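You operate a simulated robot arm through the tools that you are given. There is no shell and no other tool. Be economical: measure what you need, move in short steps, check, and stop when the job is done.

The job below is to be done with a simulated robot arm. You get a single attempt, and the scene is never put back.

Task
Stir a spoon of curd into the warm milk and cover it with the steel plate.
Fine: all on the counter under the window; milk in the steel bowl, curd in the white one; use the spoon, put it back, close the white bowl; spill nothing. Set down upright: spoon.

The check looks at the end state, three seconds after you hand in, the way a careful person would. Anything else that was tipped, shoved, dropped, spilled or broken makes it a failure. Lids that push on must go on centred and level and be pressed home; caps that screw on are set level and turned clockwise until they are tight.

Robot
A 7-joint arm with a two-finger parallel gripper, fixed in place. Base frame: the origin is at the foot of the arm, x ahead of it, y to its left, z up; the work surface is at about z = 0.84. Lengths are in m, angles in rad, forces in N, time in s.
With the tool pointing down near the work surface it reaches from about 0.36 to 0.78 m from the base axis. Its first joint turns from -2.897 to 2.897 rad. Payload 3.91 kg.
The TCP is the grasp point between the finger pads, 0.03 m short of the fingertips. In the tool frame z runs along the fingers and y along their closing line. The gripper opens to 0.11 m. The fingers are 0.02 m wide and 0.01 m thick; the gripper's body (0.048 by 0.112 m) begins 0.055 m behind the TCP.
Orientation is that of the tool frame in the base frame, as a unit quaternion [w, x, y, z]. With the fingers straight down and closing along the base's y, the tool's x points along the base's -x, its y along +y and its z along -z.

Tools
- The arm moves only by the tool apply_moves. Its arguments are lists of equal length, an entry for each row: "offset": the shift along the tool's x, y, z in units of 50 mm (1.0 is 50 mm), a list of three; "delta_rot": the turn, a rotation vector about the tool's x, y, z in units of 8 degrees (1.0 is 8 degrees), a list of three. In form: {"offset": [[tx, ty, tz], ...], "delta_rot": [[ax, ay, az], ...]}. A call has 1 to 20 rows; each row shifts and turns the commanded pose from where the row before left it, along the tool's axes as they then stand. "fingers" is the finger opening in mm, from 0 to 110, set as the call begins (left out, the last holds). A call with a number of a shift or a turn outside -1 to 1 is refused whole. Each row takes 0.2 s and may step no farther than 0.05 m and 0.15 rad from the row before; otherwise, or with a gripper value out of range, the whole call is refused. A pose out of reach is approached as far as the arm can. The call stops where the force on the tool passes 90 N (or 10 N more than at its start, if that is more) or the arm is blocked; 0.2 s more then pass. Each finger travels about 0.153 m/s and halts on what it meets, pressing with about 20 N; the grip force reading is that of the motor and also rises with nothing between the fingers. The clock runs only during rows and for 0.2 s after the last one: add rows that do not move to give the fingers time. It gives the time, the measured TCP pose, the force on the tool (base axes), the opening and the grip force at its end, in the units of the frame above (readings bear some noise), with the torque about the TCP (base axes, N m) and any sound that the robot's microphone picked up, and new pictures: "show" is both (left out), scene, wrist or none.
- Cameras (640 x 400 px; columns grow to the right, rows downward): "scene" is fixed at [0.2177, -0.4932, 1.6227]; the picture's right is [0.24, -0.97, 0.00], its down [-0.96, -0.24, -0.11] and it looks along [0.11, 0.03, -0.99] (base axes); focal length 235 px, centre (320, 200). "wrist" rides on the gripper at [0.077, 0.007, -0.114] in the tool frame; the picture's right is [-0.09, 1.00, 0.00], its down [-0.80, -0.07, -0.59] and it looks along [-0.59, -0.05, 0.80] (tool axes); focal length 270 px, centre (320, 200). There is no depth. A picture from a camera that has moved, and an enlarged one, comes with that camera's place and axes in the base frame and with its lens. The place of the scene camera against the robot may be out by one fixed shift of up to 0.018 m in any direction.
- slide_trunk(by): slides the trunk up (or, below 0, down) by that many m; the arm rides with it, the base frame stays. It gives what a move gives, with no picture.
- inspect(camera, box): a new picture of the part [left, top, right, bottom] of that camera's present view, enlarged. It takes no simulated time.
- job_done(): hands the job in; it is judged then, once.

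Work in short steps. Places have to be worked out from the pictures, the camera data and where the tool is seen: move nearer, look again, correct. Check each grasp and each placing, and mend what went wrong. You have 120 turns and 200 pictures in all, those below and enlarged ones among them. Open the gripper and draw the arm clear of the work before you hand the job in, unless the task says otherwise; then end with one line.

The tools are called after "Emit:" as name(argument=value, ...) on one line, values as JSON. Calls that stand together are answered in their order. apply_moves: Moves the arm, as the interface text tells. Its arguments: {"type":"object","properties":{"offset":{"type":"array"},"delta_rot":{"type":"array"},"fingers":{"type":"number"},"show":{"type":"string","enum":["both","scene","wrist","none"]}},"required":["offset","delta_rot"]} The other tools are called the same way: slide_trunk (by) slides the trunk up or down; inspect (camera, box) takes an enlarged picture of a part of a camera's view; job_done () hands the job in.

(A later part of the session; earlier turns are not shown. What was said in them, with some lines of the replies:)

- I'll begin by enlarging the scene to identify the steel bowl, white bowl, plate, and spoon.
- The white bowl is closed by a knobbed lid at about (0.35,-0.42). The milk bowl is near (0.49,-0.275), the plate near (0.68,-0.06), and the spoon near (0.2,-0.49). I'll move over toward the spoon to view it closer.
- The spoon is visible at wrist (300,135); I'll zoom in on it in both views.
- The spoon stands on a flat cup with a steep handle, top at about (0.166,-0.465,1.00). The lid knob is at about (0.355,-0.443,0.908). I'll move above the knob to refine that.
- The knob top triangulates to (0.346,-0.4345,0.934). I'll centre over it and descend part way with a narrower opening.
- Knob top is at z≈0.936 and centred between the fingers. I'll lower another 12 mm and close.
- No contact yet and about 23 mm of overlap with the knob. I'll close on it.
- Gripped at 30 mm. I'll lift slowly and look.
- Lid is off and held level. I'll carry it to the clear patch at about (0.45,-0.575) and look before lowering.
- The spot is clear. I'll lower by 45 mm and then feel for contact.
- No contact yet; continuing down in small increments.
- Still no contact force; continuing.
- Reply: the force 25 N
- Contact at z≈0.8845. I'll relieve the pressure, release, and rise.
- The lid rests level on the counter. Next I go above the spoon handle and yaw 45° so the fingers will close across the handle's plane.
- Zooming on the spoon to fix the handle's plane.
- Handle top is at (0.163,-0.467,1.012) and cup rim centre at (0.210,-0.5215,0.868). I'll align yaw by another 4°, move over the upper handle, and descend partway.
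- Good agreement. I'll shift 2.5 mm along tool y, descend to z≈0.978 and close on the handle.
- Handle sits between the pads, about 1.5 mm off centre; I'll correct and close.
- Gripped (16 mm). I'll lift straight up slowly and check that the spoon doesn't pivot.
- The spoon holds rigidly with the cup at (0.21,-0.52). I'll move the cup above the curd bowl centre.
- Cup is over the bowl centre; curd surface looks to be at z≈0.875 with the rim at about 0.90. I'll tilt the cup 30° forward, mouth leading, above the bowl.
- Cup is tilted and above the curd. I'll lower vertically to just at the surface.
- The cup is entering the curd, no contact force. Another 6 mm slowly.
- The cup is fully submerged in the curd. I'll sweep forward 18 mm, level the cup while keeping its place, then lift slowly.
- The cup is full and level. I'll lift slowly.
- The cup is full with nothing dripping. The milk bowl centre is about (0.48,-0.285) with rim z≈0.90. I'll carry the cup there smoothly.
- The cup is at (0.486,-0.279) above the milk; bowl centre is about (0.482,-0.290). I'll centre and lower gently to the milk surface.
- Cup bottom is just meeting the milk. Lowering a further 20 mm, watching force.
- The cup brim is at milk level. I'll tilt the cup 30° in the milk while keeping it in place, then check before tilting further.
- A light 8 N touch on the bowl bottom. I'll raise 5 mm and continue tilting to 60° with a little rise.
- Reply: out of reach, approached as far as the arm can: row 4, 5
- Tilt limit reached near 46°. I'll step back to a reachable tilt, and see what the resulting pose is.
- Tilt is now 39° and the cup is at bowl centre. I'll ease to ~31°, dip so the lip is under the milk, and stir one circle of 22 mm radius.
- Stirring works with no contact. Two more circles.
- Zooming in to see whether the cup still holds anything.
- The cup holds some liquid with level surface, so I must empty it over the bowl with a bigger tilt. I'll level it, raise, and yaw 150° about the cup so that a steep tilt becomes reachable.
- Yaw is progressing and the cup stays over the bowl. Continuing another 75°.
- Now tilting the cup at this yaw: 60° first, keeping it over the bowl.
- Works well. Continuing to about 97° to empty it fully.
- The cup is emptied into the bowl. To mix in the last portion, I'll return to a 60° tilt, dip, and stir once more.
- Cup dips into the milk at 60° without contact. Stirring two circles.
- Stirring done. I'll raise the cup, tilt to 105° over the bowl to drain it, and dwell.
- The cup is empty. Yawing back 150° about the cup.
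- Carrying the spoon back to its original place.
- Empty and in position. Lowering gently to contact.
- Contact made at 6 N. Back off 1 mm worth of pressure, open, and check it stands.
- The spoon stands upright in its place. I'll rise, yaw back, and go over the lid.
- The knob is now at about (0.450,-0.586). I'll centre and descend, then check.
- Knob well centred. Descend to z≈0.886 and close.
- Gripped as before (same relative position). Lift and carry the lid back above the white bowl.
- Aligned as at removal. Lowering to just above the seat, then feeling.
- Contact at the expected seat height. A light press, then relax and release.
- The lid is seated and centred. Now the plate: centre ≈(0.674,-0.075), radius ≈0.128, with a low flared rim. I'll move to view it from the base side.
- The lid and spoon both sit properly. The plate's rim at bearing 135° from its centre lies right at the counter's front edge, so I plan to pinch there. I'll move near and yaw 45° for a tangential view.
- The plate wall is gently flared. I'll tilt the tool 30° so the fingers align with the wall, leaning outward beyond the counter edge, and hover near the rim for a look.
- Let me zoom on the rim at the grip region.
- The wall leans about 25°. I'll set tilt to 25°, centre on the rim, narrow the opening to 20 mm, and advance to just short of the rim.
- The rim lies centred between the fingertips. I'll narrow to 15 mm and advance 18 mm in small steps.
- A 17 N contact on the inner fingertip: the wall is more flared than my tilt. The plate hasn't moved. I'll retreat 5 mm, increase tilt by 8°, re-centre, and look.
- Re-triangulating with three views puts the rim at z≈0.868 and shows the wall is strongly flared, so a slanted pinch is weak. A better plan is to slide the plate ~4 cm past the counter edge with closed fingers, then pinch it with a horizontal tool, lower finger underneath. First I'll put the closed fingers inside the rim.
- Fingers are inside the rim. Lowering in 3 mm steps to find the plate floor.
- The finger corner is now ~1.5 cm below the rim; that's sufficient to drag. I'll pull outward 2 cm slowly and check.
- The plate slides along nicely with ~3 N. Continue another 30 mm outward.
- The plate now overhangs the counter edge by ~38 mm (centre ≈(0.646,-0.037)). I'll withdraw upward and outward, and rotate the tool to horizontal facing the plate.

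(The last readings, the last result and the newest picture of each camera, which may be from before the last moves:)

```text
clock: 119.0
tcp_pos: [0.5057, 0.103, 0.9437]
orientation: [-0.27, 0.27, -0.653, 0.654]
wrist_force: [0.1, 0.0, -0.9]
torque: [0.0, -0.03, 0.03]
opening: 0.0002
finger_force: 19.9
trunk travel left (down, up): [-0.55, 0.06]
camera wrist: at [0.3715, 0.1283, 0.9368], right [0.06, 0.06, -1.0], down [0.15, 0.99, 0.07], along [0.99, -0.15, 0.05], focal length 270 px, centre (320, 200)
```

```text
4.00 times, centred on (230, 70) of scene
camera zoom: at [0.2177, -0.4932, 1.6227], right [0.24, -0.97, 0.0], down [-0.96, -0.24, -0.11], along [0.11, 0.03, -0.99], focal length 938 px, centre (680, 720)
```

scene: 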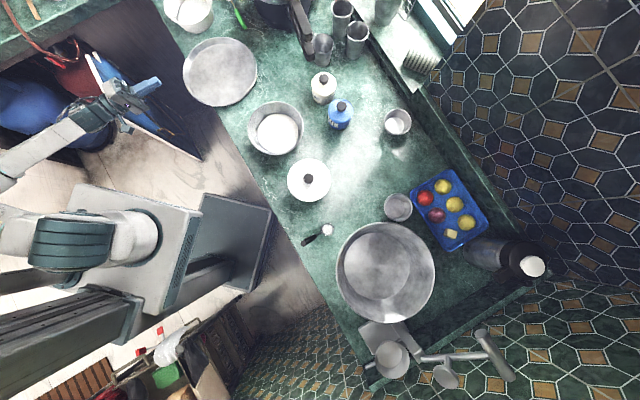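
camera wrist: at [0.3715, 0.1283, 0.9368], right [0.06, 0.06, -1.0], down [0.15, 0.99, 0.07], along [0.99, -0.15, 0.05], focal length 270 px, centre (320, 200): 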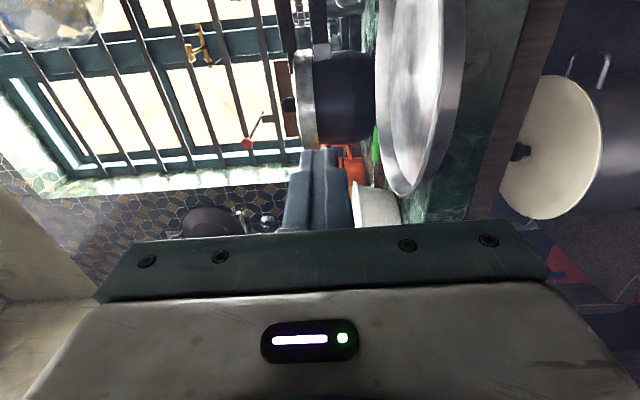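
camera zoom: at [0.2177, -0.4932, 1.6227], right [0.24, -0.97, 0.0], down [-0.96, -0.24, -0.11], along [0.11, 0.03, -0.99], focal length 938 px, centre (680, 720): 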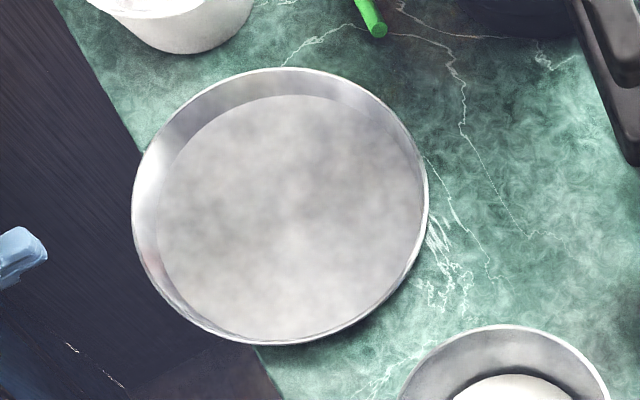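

Tool is horizontal, and the wrist camera now sees the plate edge-on. I'll open to 60 mm and lower to the plate's level, staying outside.

Emit:
apply_moves(offset=[[0, 0.6, 0], [0, 0.6, 0], [0, 0.53, 0], [0, 0, 0]], delta_rot=[[0, 0, 0], [0, 0, 0], [0, 0, 0], [0, 0, 0]], fingers=60, show="wrist")

Emit:
inspect(camera="wrist", box=[220, 40, 420, 240])

```text
clock: 120.0
tcp_pos: [0.5051, 0.1023, 0.8566]
orientation: [-0.27, 0.271, -0.653, 0.654]
wrist_force: [0.2, -0.9, 0.2]
torque: [0.0, 0.0, -0.02]
opening: 0.0598
finger_force: 0.1
trunk travel left (down, up): [-0.55, 0.06]
camera wrist: at [0.3711, 0.1279, 0.8501], right [0.06, 0.06, -1.0], down [0.15, 0.99, 0.07], along [0.99, -0.15, 0.05], focal length 270 px, centre (320, 200)
```

wrist: 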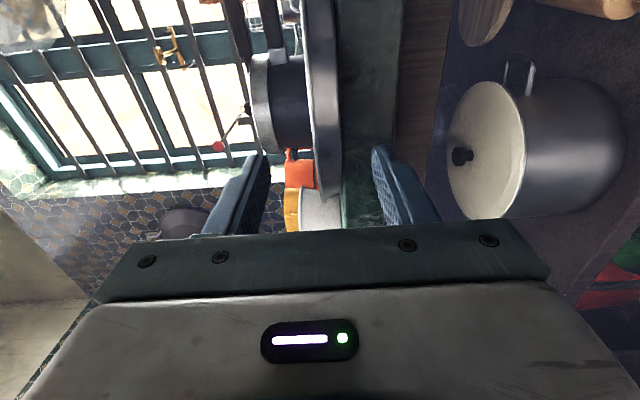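

```text
2.00 times, centred on (320, 140) of wrist
camera zoom: at [0.3711, 0.1279, 0.8501], right [0.06, 0.06, -1.0], down [0.15, 0.99, 0.07], along [0.99, -0.15, 0.05], focal length 541 px, centre (320, 320)
```

zoom: 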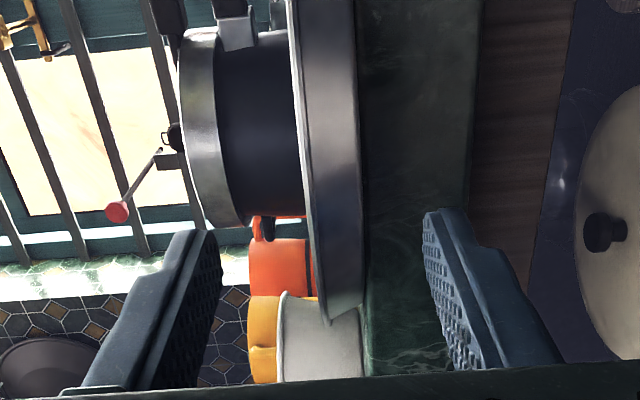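

The side view shows plate bottom ≈0.845 and rim ≈0.867, and the tool mid-plane is right between. I'll advance 45 mm so the fingers straddle the rim, then check.

Emit:
apply_moves(offset=[[0, 0, 0.3], [0, 0, 0.3], [0, 0, 0.3], [0, 0, 0]], delta_rot=[[0, 0, 0], [0, 0, 0], [0, 0, 0], [0, 0, 0]], show="none")

Emit:
inspect(camera="wrist", box=[220, 40, 420, 240])

Emit:
inspect(camera="scene", box=[170, 20, 290, 120])

```text
clock: 121.0
tcp_pos: [0.5378, 0.0699, 0.8562]
orientation: [-0.27, 0.271, -0.653, 0.654]
wrist_force: [-0.3, 0.0, -0.8]
torque: [-0.03, 0.01, 0.02]
opening: 0.0601
finger_force: 0.1
trunk travel left (down, up): [-0.55, 0.06]
```

```text
2.00 times, centred on (320, 140) of wrist
camera zoom: at [0.4032, 0.0965, 0.8504], right [0.06, 0.06, -1.0], down [0.15, 0.99, 0.07], along [0.99, -0.15, 0.05], focal length 541 px, centre (320, 320)
```

zoom: 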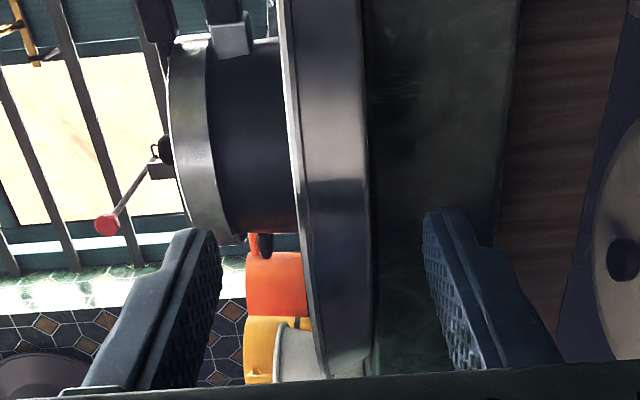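

```text
4.00 times, centred on (230, 70) of scene
camera zoom: at [0.2177, -0.4932, 1.6227], right [0.24, -0.97, 0.0], down [-0.96, -0.24, -0.11], along [0.11, 0.03, -0.99], focal length 938 px, centre (680, 720)
```

zoom: 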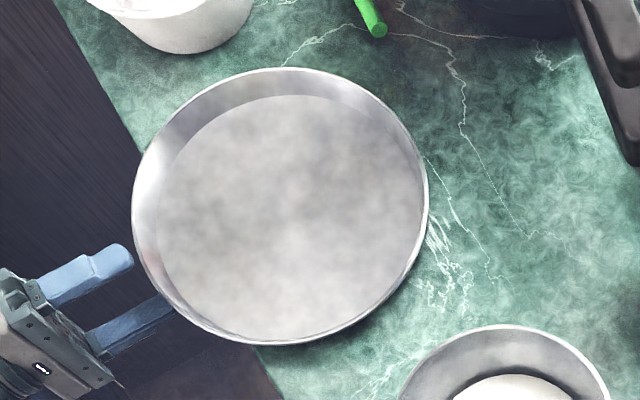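

Finger and rim positions agree; rim's outer point is at about 6 mm past nominal. I'll advance 24 mm (staying short of the counter edge) and close gently on the plate.

Emit:
apply_moves(offset=[[0, 0, 0.24], [0, 0, 0.24], [0, 0, 0]], delta_rot=[[0, 0, 0], [0, 0, 0], [0, 0, 0]], show="none")

Emit:
apply_moves(offset=[[0, 0, 0], [0, 0, 0], [0, 0, 0]], delta_rot=[[0, 0, 0], [0, 0, 0], [0, 0, 0]], fingers=32, show="none")

Emit:
inspect(camera="wrist", box=[220, 40, 420, 240])

```text
clock: 121.8
tcp_pos: [0.5564, 0.0546, 0.8565]
orientation: [0.271, -0.27, 0.653, -0.653]
wrist_force: [0.3, 0.1, 0.1]
torque: [0.0, -0.03, 0.01]
opening: 0.0599
finger_force: 0.1
trunk travel left (down, up): [-0.55, 0.06]
```

```text
clock: 122.6
tcp_pos: [0.555, 0.0545, 0.8568]
orientation: [0.27, -0.271, 0.653, -0.653]
wrist_force: [0.3, -0.5, -0.4]
torque: [0.03, 0.01, 0.0]
opening: 0.0326
finger_force: 0.3
trunk travel left (down, up): [-0.55, 0.06]
```

```text
2.00 times, centred on (320, 140) of wrist
camera zoom: at [0.4204, 0.0796, 0.8504], right [0.06, 0.06, -1.0], down [0.15, 0.99, 0.07], along [0.99, -0.15, 0.05], focal length 541 px, centre (320, 320)
```

zoom: 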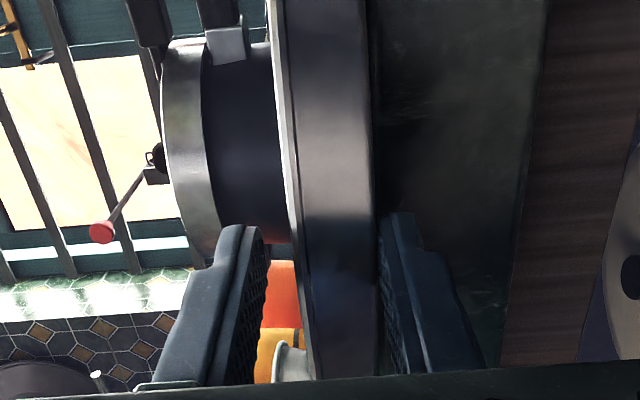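

The plate sits ~3 mm lower than the finger mid-plane. I'll lower 3 mm and close.

Emit:
apply_moves(offset=[[0, 0.065, 0], [0, 0, 0]], delta_rot=[[0, 0, 0], [0, 0, 0]], fingers=32, show="none")

Emit:
apply_moves(offset=[[0, 0, 0], [0, 0, 0], [0, 0, 0]], delta_rot=[[0, 0, 0], [0, 0, 0], [0, 0, 0]], fingers=10, show="none")

Emit:
inspect(camera="wrist", box=[220, 40, 420, 240])

Emit:
inspect(camera="scene", box=[170, 20, 290, 120])

```text
clock: 123.2
tcp_pos: [0.5545, 0.0538, 0.8527]
orientation: [-0.27, 0.271, -0.652, 0.654]
wrist_force: [0.4, -0.7, -0.6]
torque: [-0.01, -0.04, 0.01]
opening: 0.032
finger_force: 0.1
trunk travel left (down, up): [-0.55, 0.06]
```

```text
clock: 124.0
tcp_pos: [0.5559, 0.0536, 0.8521]
orientation: [-0.27, 0.272, -0.653, 0.654]
wrist_force: [-0.7, -0.3, 0.0]
torque: [0.22, 0.18, -0.01]
opening: 0.0228
finger_force: 19.6
trunk travel left (down, up): [-0.55, 0.06]
```

```text
2.00 times, centred on (320, 140) of wrist
camera zoom: at [0.4205, 0.0797, 0.8469], right [0.06, 0.06, -1.0], down [0.15, 0.99, 0.07], along [0.99, -0.15, 0.05], focal length 541 px, centre (320, 320)
```

zoom: 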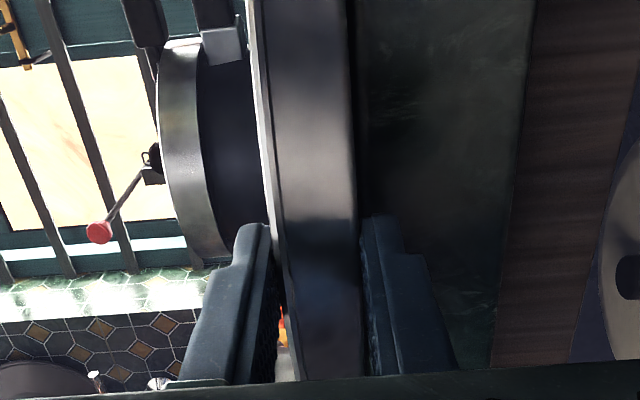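

```text
4.00 times, centred on (230, 70) of scene
camera zoom: at [0.2177, -0.4932, 1.6227], right [0.24, -0.97, 0.0], down [-0.96, -0.24, -0.11], along [0.11, 0.03, -0.99], focal length 938 px, centre (680, 720)
```

zoom: 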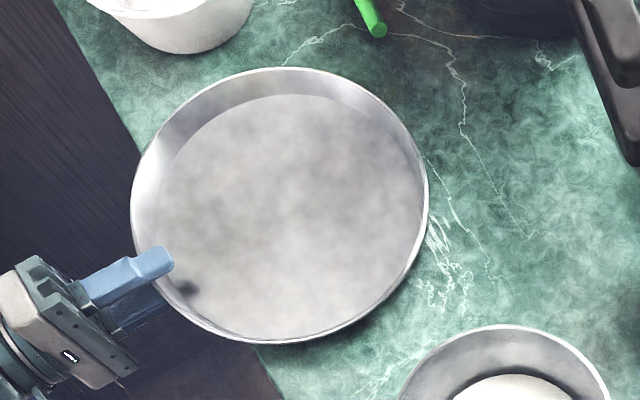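

Pinched at 22.8 mm, the plate's full height. Now I'll pull it 25 mm further out along the counter so I can regrip deeper.

Emit:
apply_moves(offset=[[0, 0, -0.1], [0, 0, -0.1], [0, 0, -0.1], [0, 0, -0.1], [0, 0, -0.1], [0, 0, 0]], delta_rot=[[0, 0, 0], [0, 0, 0], [0, 0, 0], [0, 0, 0], [0, 0, 0], [0, 0, 0]], show="none")

Emit:
inspect(camera="scene", box=[170, 20, 290, 120])

```text
clock: 125.4
tcp_pos: [0.5387, 0.0726, 0.8527]
orientation: [0.27, -0.271, 0.653, -0.653]
wrist_force: [-0.4, 0.1, -0.4]
torque: [0.18, 0.17, 0.0]
opening: 0.0223
finger_force: 19.9
trunk travel left (down, up): [-0.55, 0.06]
```

```text
4.00 times, centred on (230, 70) of scene
camera zoom: at [0.2177, -0.4932, 1.6227], right [0.24, -0.97, 0.0], down [-0.96, -0.24, -0.11], along [0.11, 0.03, -0.99], focal length 938 px, centre (680, 720)
```

zoom: 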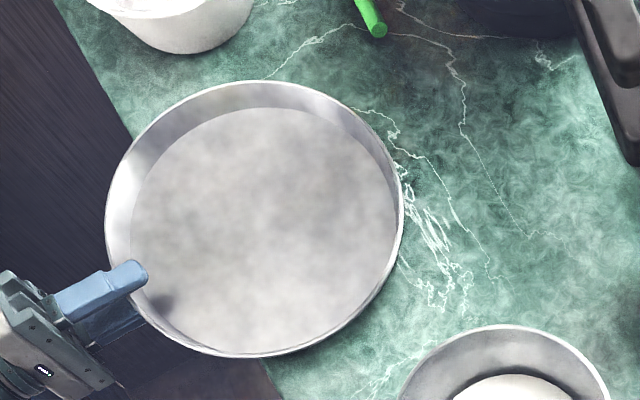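

The plate followed easily. I'll open slightly, advance 9 mm for more purchase, and regrip.

Emit:
apply_moves(offset=[[0, 0, 0], [0, 0, 0], [0, 0, 0.09], [0, 0, 0.09], [0, 0, 0]], delta_rot=[[0, 0, 0], [0, 0, 0], [0, 0, 0], [0, 0, 0], [0, 0, 0]], fingers=32, show="none")

Emit:
inspect(camera="scene", box=[170, 20, 290, 120])

Emit:
inspect(camera="wrist", box=[220, 40, 420, 240])

```text
clock: 126.6
tcp_pos: [0.5445, 0.0658, 0.8531]
orientation: [-0.27, 0.271, -0.653, 0.654]
wrist_force: [-1.1, -0.5, 0.5]
torque: [-0.02, 0.0, 0.03]
opening: 0.032
finger_force: 0.2
trunk travel left (down, up): [-0.55, 0.06]
```

```text
4.00 times, centred on (230, 70) of scene
camera zoom: at [0.2177, -0.4932, 1.6227], right [0.24, -0.97, 0.0], down [-0.96, -0.24, -0.11], along [0.11, 0.03, -0.99], focal length 938 px, centre (680, 720)
```

zoom: 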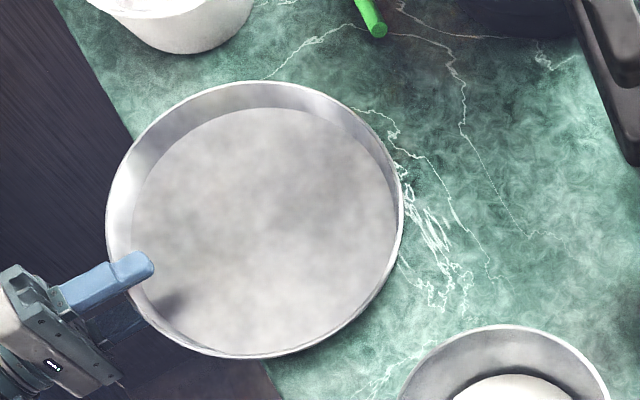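

```text
2.00 times, centred on (320, 140) of wrist
camera zoom: at [0.4095, 0.0911, 0.8472], right [0.06, 0.06, -1.0], down [0.15, 0.99, 0.07], along [0.99, -0.15, 0.05], focal length 541 px, centre (320, 320)
```

zoom: 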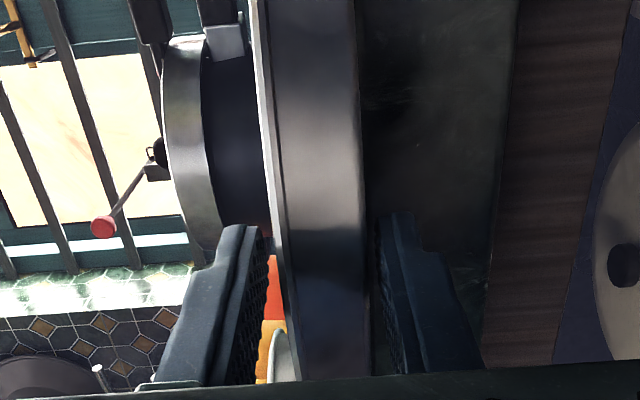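

Tip would be close to the bowl's rim radius; I'll back off 4 mm and close.

Emit:
apply_moves(offset=[[0, 0, -0.08], [0, 0, 0]], delta_rot=[[0, 0, 0], [0, 0, 0]], show="none")

Emit:
apply_moves(offset=[[0, 0, 0], [0, 0, 0], [0, 0, 0]], delta_rot=[[0, 0, 0], [0, 0, 0], [0, 0, 0]], fingers=8, show="none")

Emit:
apply_moves(offset=[[0, -0.06, 0], [0, -0.06, 0], [0, -0.06, 0], [0, 0, 0]], delta_rot=[[0, 0, 0], [0, 0, 0], [0, 0, 0], [0, 0, 0]], show="none")

Emit:
inspect(camera="wrist", box=[220, 40, 420, 240])

Emit:
inspect(camera="scene", box=[170, 20, 290, 120])

```text
clock: 127.2
tcp_pos: [0.5415, 0.0687, 0.8538]
orientation: [-0.27, 0.271, -0.653, 0.654]
wrist_force: [-1.0, 0.5, 0.3]
torque: [-0.02, -0.01, -0.03]
opening: 0.0321
finger_force: 0.1
trunk travel left (down, up): [-0.55, 0.06]
```

```text
clock: 128.0
tcp_pos: [0.5419, 0.0682, 0.8532]
orientation: [-0.27, 0.272, -0.653, 0.653]
wrist_force: [-0.6, 0.5, 0.1]
torque: [0.24, 0.19, -0.01]
opening: 0.0226
finger_force: 20.3
trunk travel left (down, up): [-0.55, 0.06]
```

```text
clock: 129.0
tcp_pos: [0.5414, 0.0683, 0.8623]
orientation: [-0.27, 0.271, -0.653, 0.653]
wrist_force: [-0.1, -0.8, -2.6]
torque: [0.23, 0.19, -0.01]
opening: 0.023
finger_force: 20.2
trunk travel left (down, up): [-0.55, 0.06]
```

```text
2.00 times, centred on (320, 140) of wrist
camera zoom: at [0.4064, 0.0937, 0.8562], right [0.06, 0.06, -1.0], down [0.15, 0.99, 0.07], along [0.99, -0.15, 0.05], focal length 541 px, centre (320, 320)
```

zoom: 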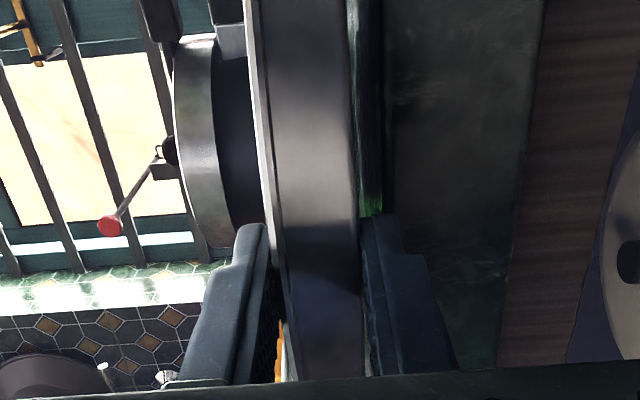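

```text
4.00 times, centred on (230, 70) of scene
camera zoom: at [0.2177, -0.4932, 1.6227], right [0.24, -0.97, 0.0], down [-0.96, -0.24, -0.11], along [0.11, 0.03, -0.99], focal length 938 px, centre (680, 720)
```

zoom: 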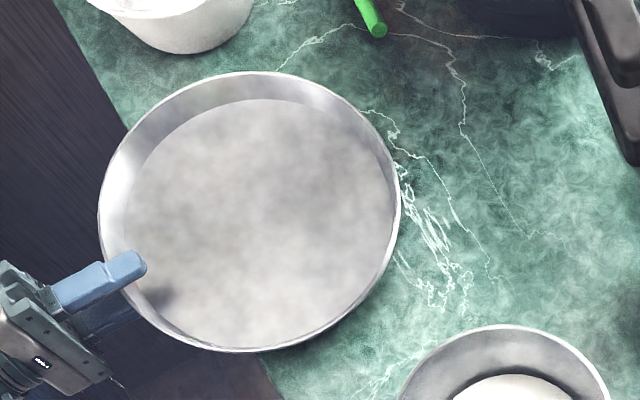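

The plate lifts level and securely (~2.4 N). I'll raise it 10 cm, then swing the yaw by 35° so the arm stays in comfortable reach at the bowl.

Emit:
apply_moves(offset=[[0, -0.3, 0], [0, -0.4, 0], [0, -0.4, 0], [0, -0.4, 0], [0, -0.4, 0], [0, -0.1, 0], [0, 0, 0], [0, 0, 0], [0, 0, 0], [0, 0, 0], [0, 0, 0], [0, 0, 0], [0, 0, 0], [0, 0, 0], [0, 0, 0]], delta_rot=[[0, 0, 0], [0, 0, 0], [0, 0, 0], [0, 0, 0], [0, 0, 0], [0, 0, 0], [0, 0.547, 0], [0, 0.547, 0], [0, 0.547, 0], [0, 0.547, 0], [0, 0.547, 0], [0, 0.547, 0], [0, 0.547, 0], [0, 0.546, 0], [0, 0, 0]])

Emit:
inspect(camera="scene", box=[170, 20, 330, 180])

```text
clock: 132.2
tcp_pos: [0.5423, 0.0677, 0.9607]
orientation: [-0.061, 0.061, -0.704, 0.705]
wrist_force: [0.5, -0.7, -2.1]
torque: [0.33, 0.02, -0.01]
opening: 0.0224
finger_force: 20.3
trunk travel left (down, up): [-0.55, 0.06]
camera wrist: at [0.4464, 0.1668, 0.9557], right [0.09, 0.01, -1.0], down [0.69, 0.72, 0.07], along [0.72, -0.69, 0.05], focal length 270 px, centre (320, 200)
```

scene: 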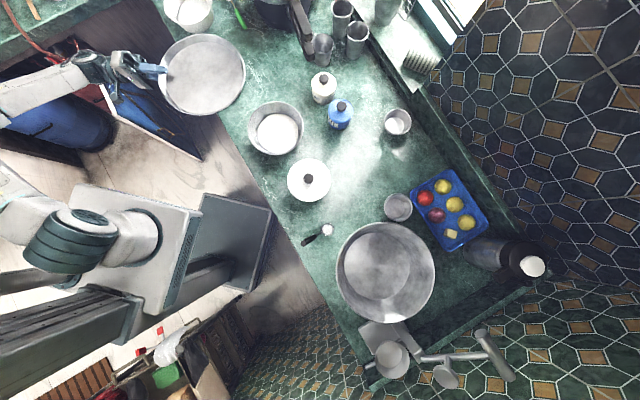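
wrist: 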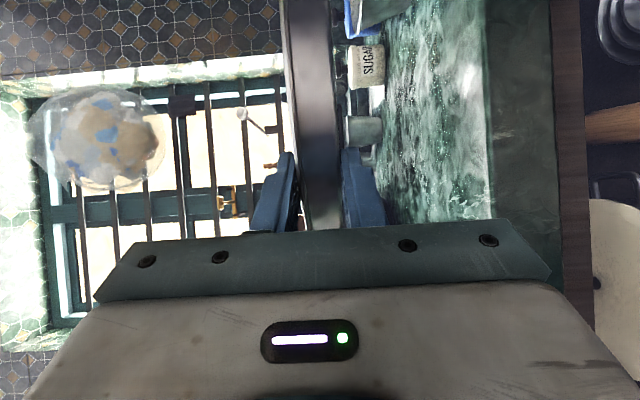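

```text
2.50 times, centred on (250, 100) of scene
camera zoom: at [0.2177, -0.4932, 1.6227], right [0.24, -0.97, 0.0], down [-0.96, -0.24, -0.11], along [0.11, 0.03, -0.99], focal length 586 px, centre (495, 450)
```

zoom: 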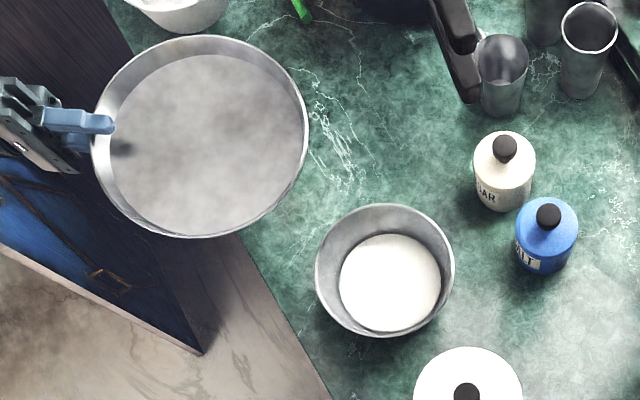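

Plate centre is 0.123 m ahead of the TCP as expected. Carry it over the milk bowl.

Emit:
apply_moves(offset=[[0.08, 0, 0.144], [0.161, 0, 0.288], [0.2015, 0, 0.3595], [0.2015, 0, 0.3595], [0.2015, 0, 0.3595], [0.2015, 0, 0.3595], [0.2015, 0, 0.3595], [0.2015, 0, 0.3595], [0.2015, 0, 0.3595], [0.2015, 0, 0.3595], [0.2015, 0, 0.3595], [0.2015, 0, 0.3595], [0.121, 0, 0.216], [0.041, 0, 0.071], [0, 0, 0]], delta_rot=[[0, 0, 0], [0, 0, 0], [0, 0, 0], [0, 0, 0], [0, 0, 0], [0, 0, 0], [0, 0, 0], [0, 0, 0], [0, 0, 0], [0, 0, 0], [0, 0, 0], [0, 0, 0], [0, 0, 0], [0, 0, 0], [0, 0, 0]])

Emit:
inspect(camera="scene", box=[200, 60, 360, 200])

Emit:
inspect(camera="wrist", box=[220, 0, 460, 240])

```text
clock: 135.4
tcp_pos: [0.4588, -0.1659, 0.9619]
orientation: [-0.062, 0.061, -0.704, 0.705]
wrist_force: [0.6, 0.5, -1.7]
torque: [0.27, 0.06, 0.0]
opening: 0.0227
finger_force: 19.6
trunk travel left (down, up): [-0.55, 0.06]
camera wrist: at [0.3639, -0.0676, 0.9564], right [0.09, 0.01, -1.0], down [0.69, 0.72, 0.07], along [0.72, -0.69, 0.05], focal length 270 px, centre (320, 200)
```

scene: 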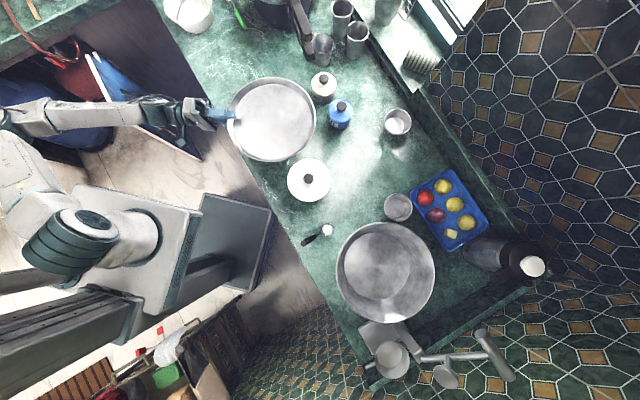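
wrist: 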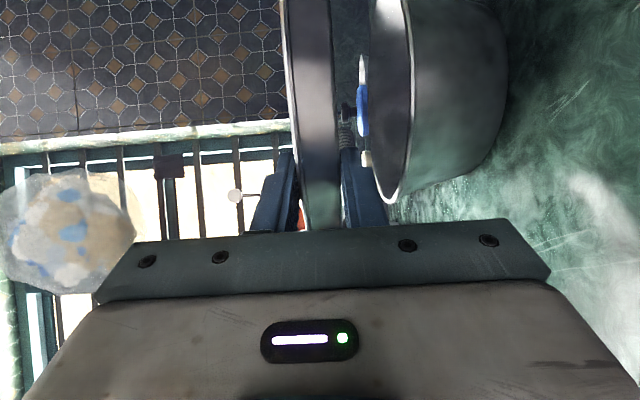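

```text
2.86 times, centred on (280, 130) of scene
camera zoom: at [0.2177, -0.4932, 1.6227], right [0.24, -0.97, 0.0], down [-0.96, -0.24, -0.11], along [0.11, 0.03, -0.99], focal length 670 px, centre (434, 400)
```

zoom: 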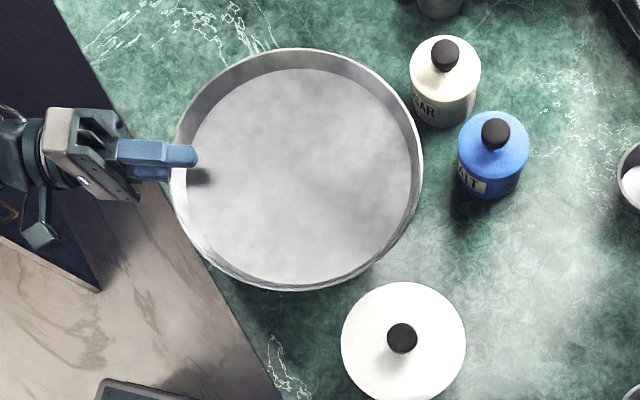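

```text
1.67 times, centred on (340, 120) of wrist
camera zoom: at [0.3639, -0.0676, 0.9564], right [0.09, 0.01, -1.0], down [0.69, 0.72, 0.07], along [0.72, -0.69, 0.05], focal length 450 px, centre (287, 333)
```

zoom: 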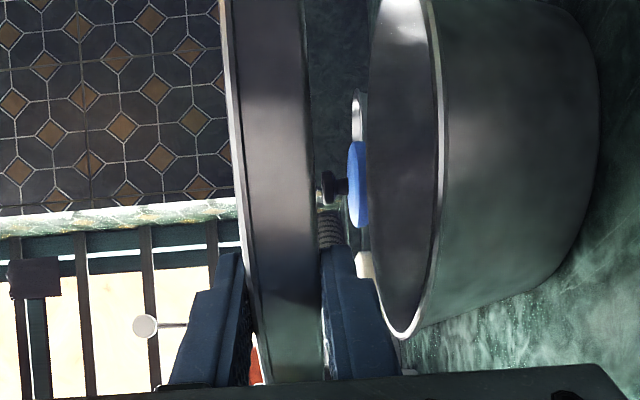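

The plate is centred over the bowl within 4 mm and the bowl rim is at z≈0.907. I'll correct that and lower to ~1 cm above.

Emit:
apply_moves(offset=[[-0.07, 0, -0.05], [0, 0.2, 0], [0, 0.3, 0], [0, 0.15, 0], [0, 0, 0]], delta_rot=[[0, 0, 0], [0, 0, 0], [0, 0, 0], [0, 0, 0], [0, 0, 0]], show="none")

Emit:
inspect(camera="wrist", box=[220, 0, 460, 240])

Emit:
inspect(camera="scene", box=[200, 60, 360, 200])

```text
clock: 136.6
tcp_pos: [0.4616, -0.1638, 0.9307]
orientation: [-0.061, 0.061, -0.704, 0.705]
wrist_force: [0.2, 0.9, -2.6]
torque: [0.27, 0.09, -0.02]
opening: 0.0227
finger_force: 20.2
trunk travel left (down, up): [-0.55, 0.06]
```

```text
1.67 times, centred on (340, 120) of wrist
camera zoom: at [0.3669, -0.0646, 0.9238], right [0.09, 0.01, -1.0], down [0.69, 0.72, 0.07], along [0.72, -0.69, 0.05], focal length 450 px, centre (287, 333)
```

zoom: 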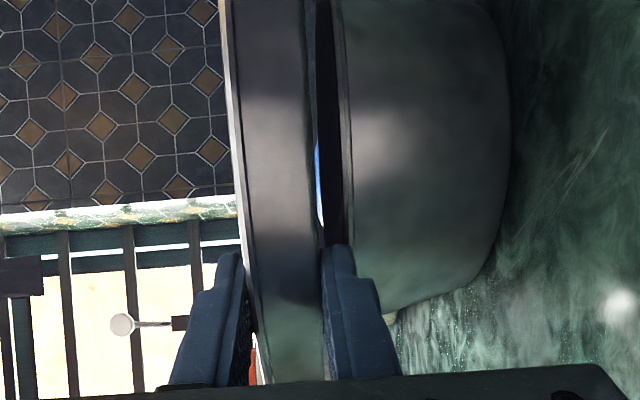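

```text
2.86 times, centred on (280, 130) of scene
camera zoom: at [0.2177, -0.4932, 1.6227], right [0.24, -0.97, 0.0], down [-0.96, -0.24, -0.11], along [0.11, 0.03, -0.99], focal length 670 px, centre (434, 400)
```

zoom: 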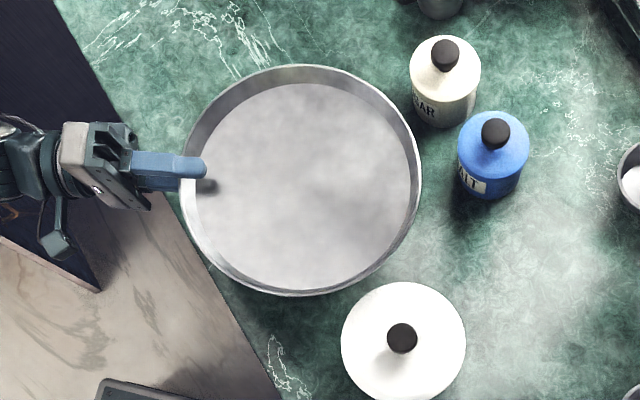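

Clearances look fine. Continue lowering slowly.

Emit:
apply_moves(offset=[[0, 0.08, 0], [0, 0.08, 0], [0, 0.04, 0], [0, 0, 0]], delta_rot=[[0, 0, 0], [0, 0, 0], [0, 0, 0], [0, 0, 0]], show="none")

Emit:
inspect(camera="wrist", box=[220, 0, 460, 240])

```text
clock: 137.6
tcp_pos: [0.4618, -0.1643, 0.9203]
orientation: [0.061, -0.061, 0.704, -0.704]
wrist_force: [-0.6, -0.2, 0.2]
torque: [0.23, 0.01, -0.03]
opening: 0.0227
finger_force: 20.2
trunk travel left (down, up): [-0.55, 0.06]
```

```text
1.67 times, centred on (340, 120) of wrist
camera zoom: at [0.3668, -0.0643, 0.9141], right [0.09, 0.01, -1.0], down [0.69, 0.72, 0.07], along [0.72, -0.69, 0.05], focal length 450 px, centre (287, 333)
```

zoom: 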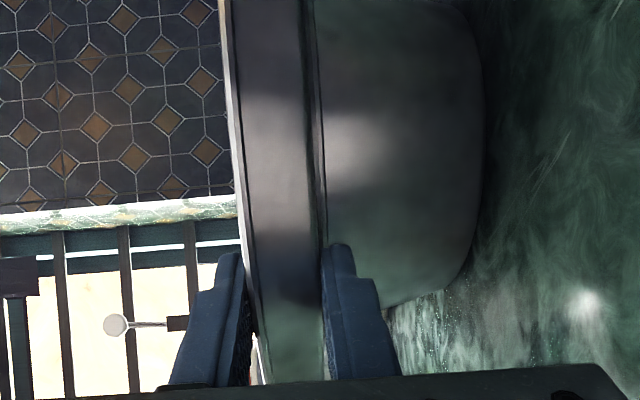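

The plate's weight has transferred to the bowl (Fz from −2.6 to ~0). One more millimetre, then check before release.

Emit:
apply_moves(offset=[[0, 0.02, 0], [0, 0, 0]], delta_rot=[[0, 0, 0], [0, 0, 0]], show="none")

Emit:
inspect(camera="wrist", box=[260, 0, 380, 150])

Emit:
inspect(camera="scene", box=[220, 70, 340, 180])

```text
clock: 138.2
tcp_pos: [0.4609, -0.1625, 0.9194]
orientation: [-0.06, 0.061, -0.704, 0.705]
wrist_force: [0.1, 1.2, 5.2]
torque: [-0.08, 0.08, 0.0]
opening: 0.0226
finger_force: 20.1
trunk travel left (down, up): [-0.55, 0.06]
```

```text
2.67 times, centred on (320, 75) of wrist
camera zoom: at [0.3667, -0.064, 0.9133], right [0.09, 0.01, -1.0], down [0.69, 0.72, 0.07], along [0.72, -0.69, 0.05], focal length 721 px, centre (320, 533)
```

zoom: 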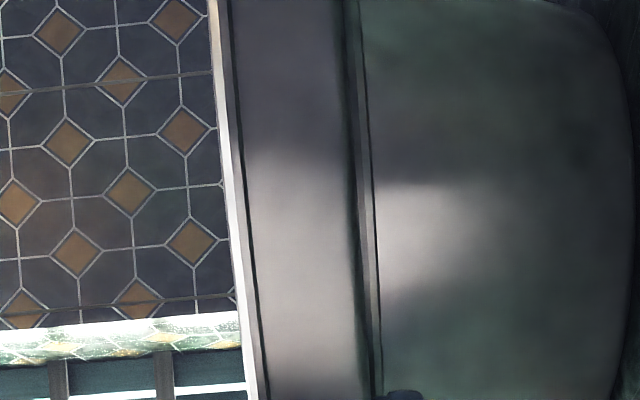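

```text
3.64 times, centred on (280, 125) of scene
camera zoom: at [0.2177, -0.4932, 1.6227], right [0.24, -0.97, 0.0], down [-0.96, -0.24, -0.11], along [0.11, 0.03, -0.99], focal length 853 px, centre (466, 473)
```

zoom: 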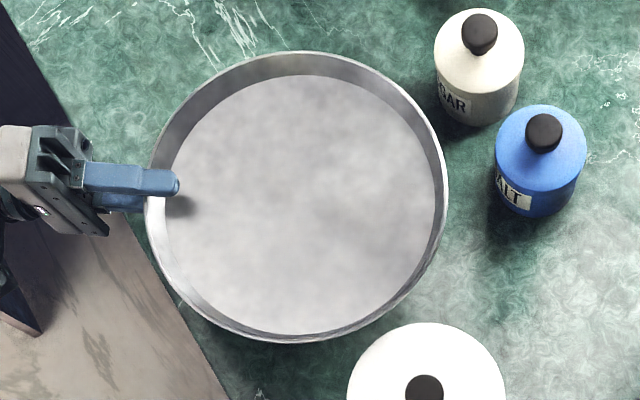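

Plate rests flat and centred on the bowl at (0.483,-0.288). I'll relax 1 mm, open, and retreat straight back.

Emit:
apply_moves(offset=[[0, -0.015, 0], [0, 0, 0]], delta_rot=[[0, 0, 0], [0, 0, 0]], show="none")

Emit:
apply_moves(offset=[[0, 0, 0], [0, 0, 0], [0, 0, -0.2], [0, 0, -0.5], [0, 0, -0.8], [0, 0, -0.8], [0, 0, 0]], delta_rot=[[0, 0, 0], [0, 0, 0], [0, 0, 0], [0, 0, 0], [0, 0, 0], [0, 0, 0], [0, 0, 0]], fingers=56)

Emit:
inspect(camera="scene", box=[220, 70, 370, 260])

```text
clock: 138.8
tcp_pos: [0.4614, -0.1629, 0.9197]
orientation: [-0.061, 0.06, -0.704, 0.705]
wrist_force: [-1.8, 0.5, 1.5]
torque: [0.12, 0.04, -0.05]
opening: 0.0223
finger_force: 20.0
trunk travel left (down, up): [-0.55, 0.06]
```

```text
clock: 140.4
tcp_pos: [0.4412, -0.0475, 0.9192]
orientation: [-0.061, 0.061, -0.704, 0.705]
wrist_force: [0.3, 0.3, -0.2]
torque: [-0.01, -0.02, 0.0]
opening: 0.0561
finger_force: 0.1
trunk travel left (down, up): [-0.55, 0.06]
camera wrist: at [0.347, 0.0499, 0.9137], right [0.09, 0.01, -1.0], down [0.69, 0.72, 0.07], along [0.72, -0.69, 0.05], focal length 270 px, centre (320, 200)
```

scene: 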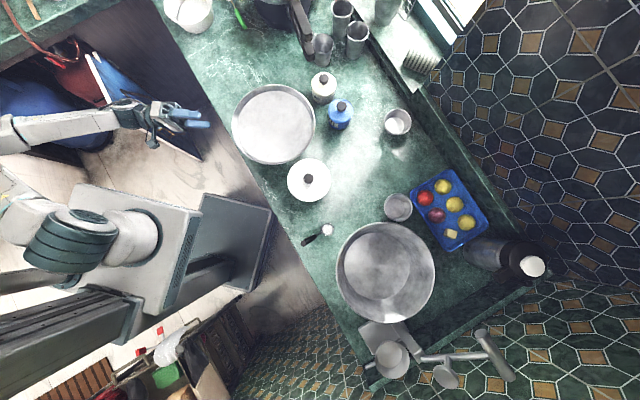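
wrist: 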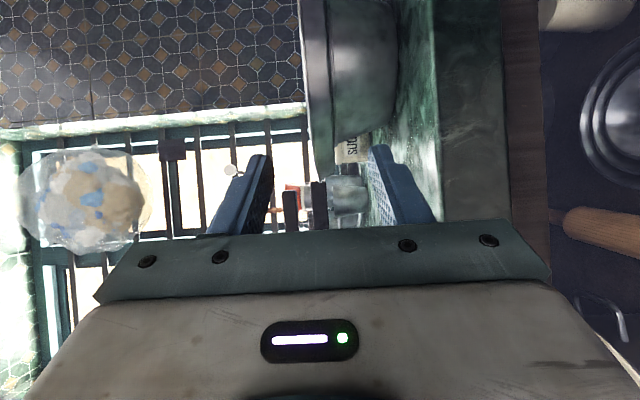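

```text
2.11 times, centred on (295, 165) of scene
camera zoom: at [0.2177, -0.4932, 1.6227], right [0.24, -0.97, 0.0], down [-0.96, -0.24, -0.11], along [0.11, 0.03, -0.99], focal length 494 px, centre (373, 274)
```

zoom: 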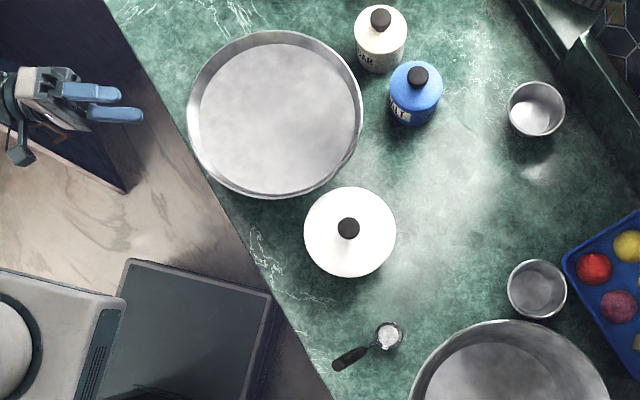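

Plate level and centred, lid on, spoon upright, nothing spilled. I'll draw the arm further clear.

Emit:
apply_moves(offset=[[0, -0.6, -0.4], [0, -0.8, -0.4], [0, -0.8, 0], [0, 0, 0], [0, 0, 0]], delta_rot=[[0, 0, 0], [0, 0, 0], [0, 0, 0], [0, 0, 0], [0, 0, 0]], show="scene")

```text
clock: 141.6
tcp_pos: [0.4353, -0.0098, 1.0292]
orientation: [-0.061, 0.06, -0.704, 0.705]
wrist_force: [0.1, -0.4, -0.4]
torque: [0.02, 0.01, 0.02]
opening: 0.0559
finger_force: 0.0
trunk travel left (down, up): [-0.55, 0.06]
```

scene: 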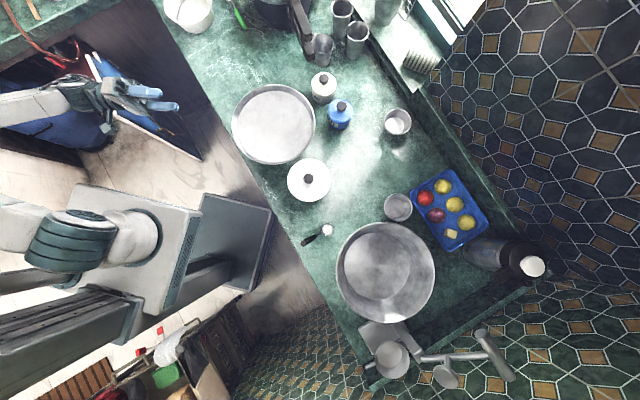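

Everything is in place and the arm is clear, so I'm handing in.

Emit:
job_done()

```text
The job is handed in.
```

I stirred one spoonful of curd into the milk and covered the bowl with the steel plate. I also put the lid back on the white bowl and stood the spoon upright where it was; I saw nothing spilled.
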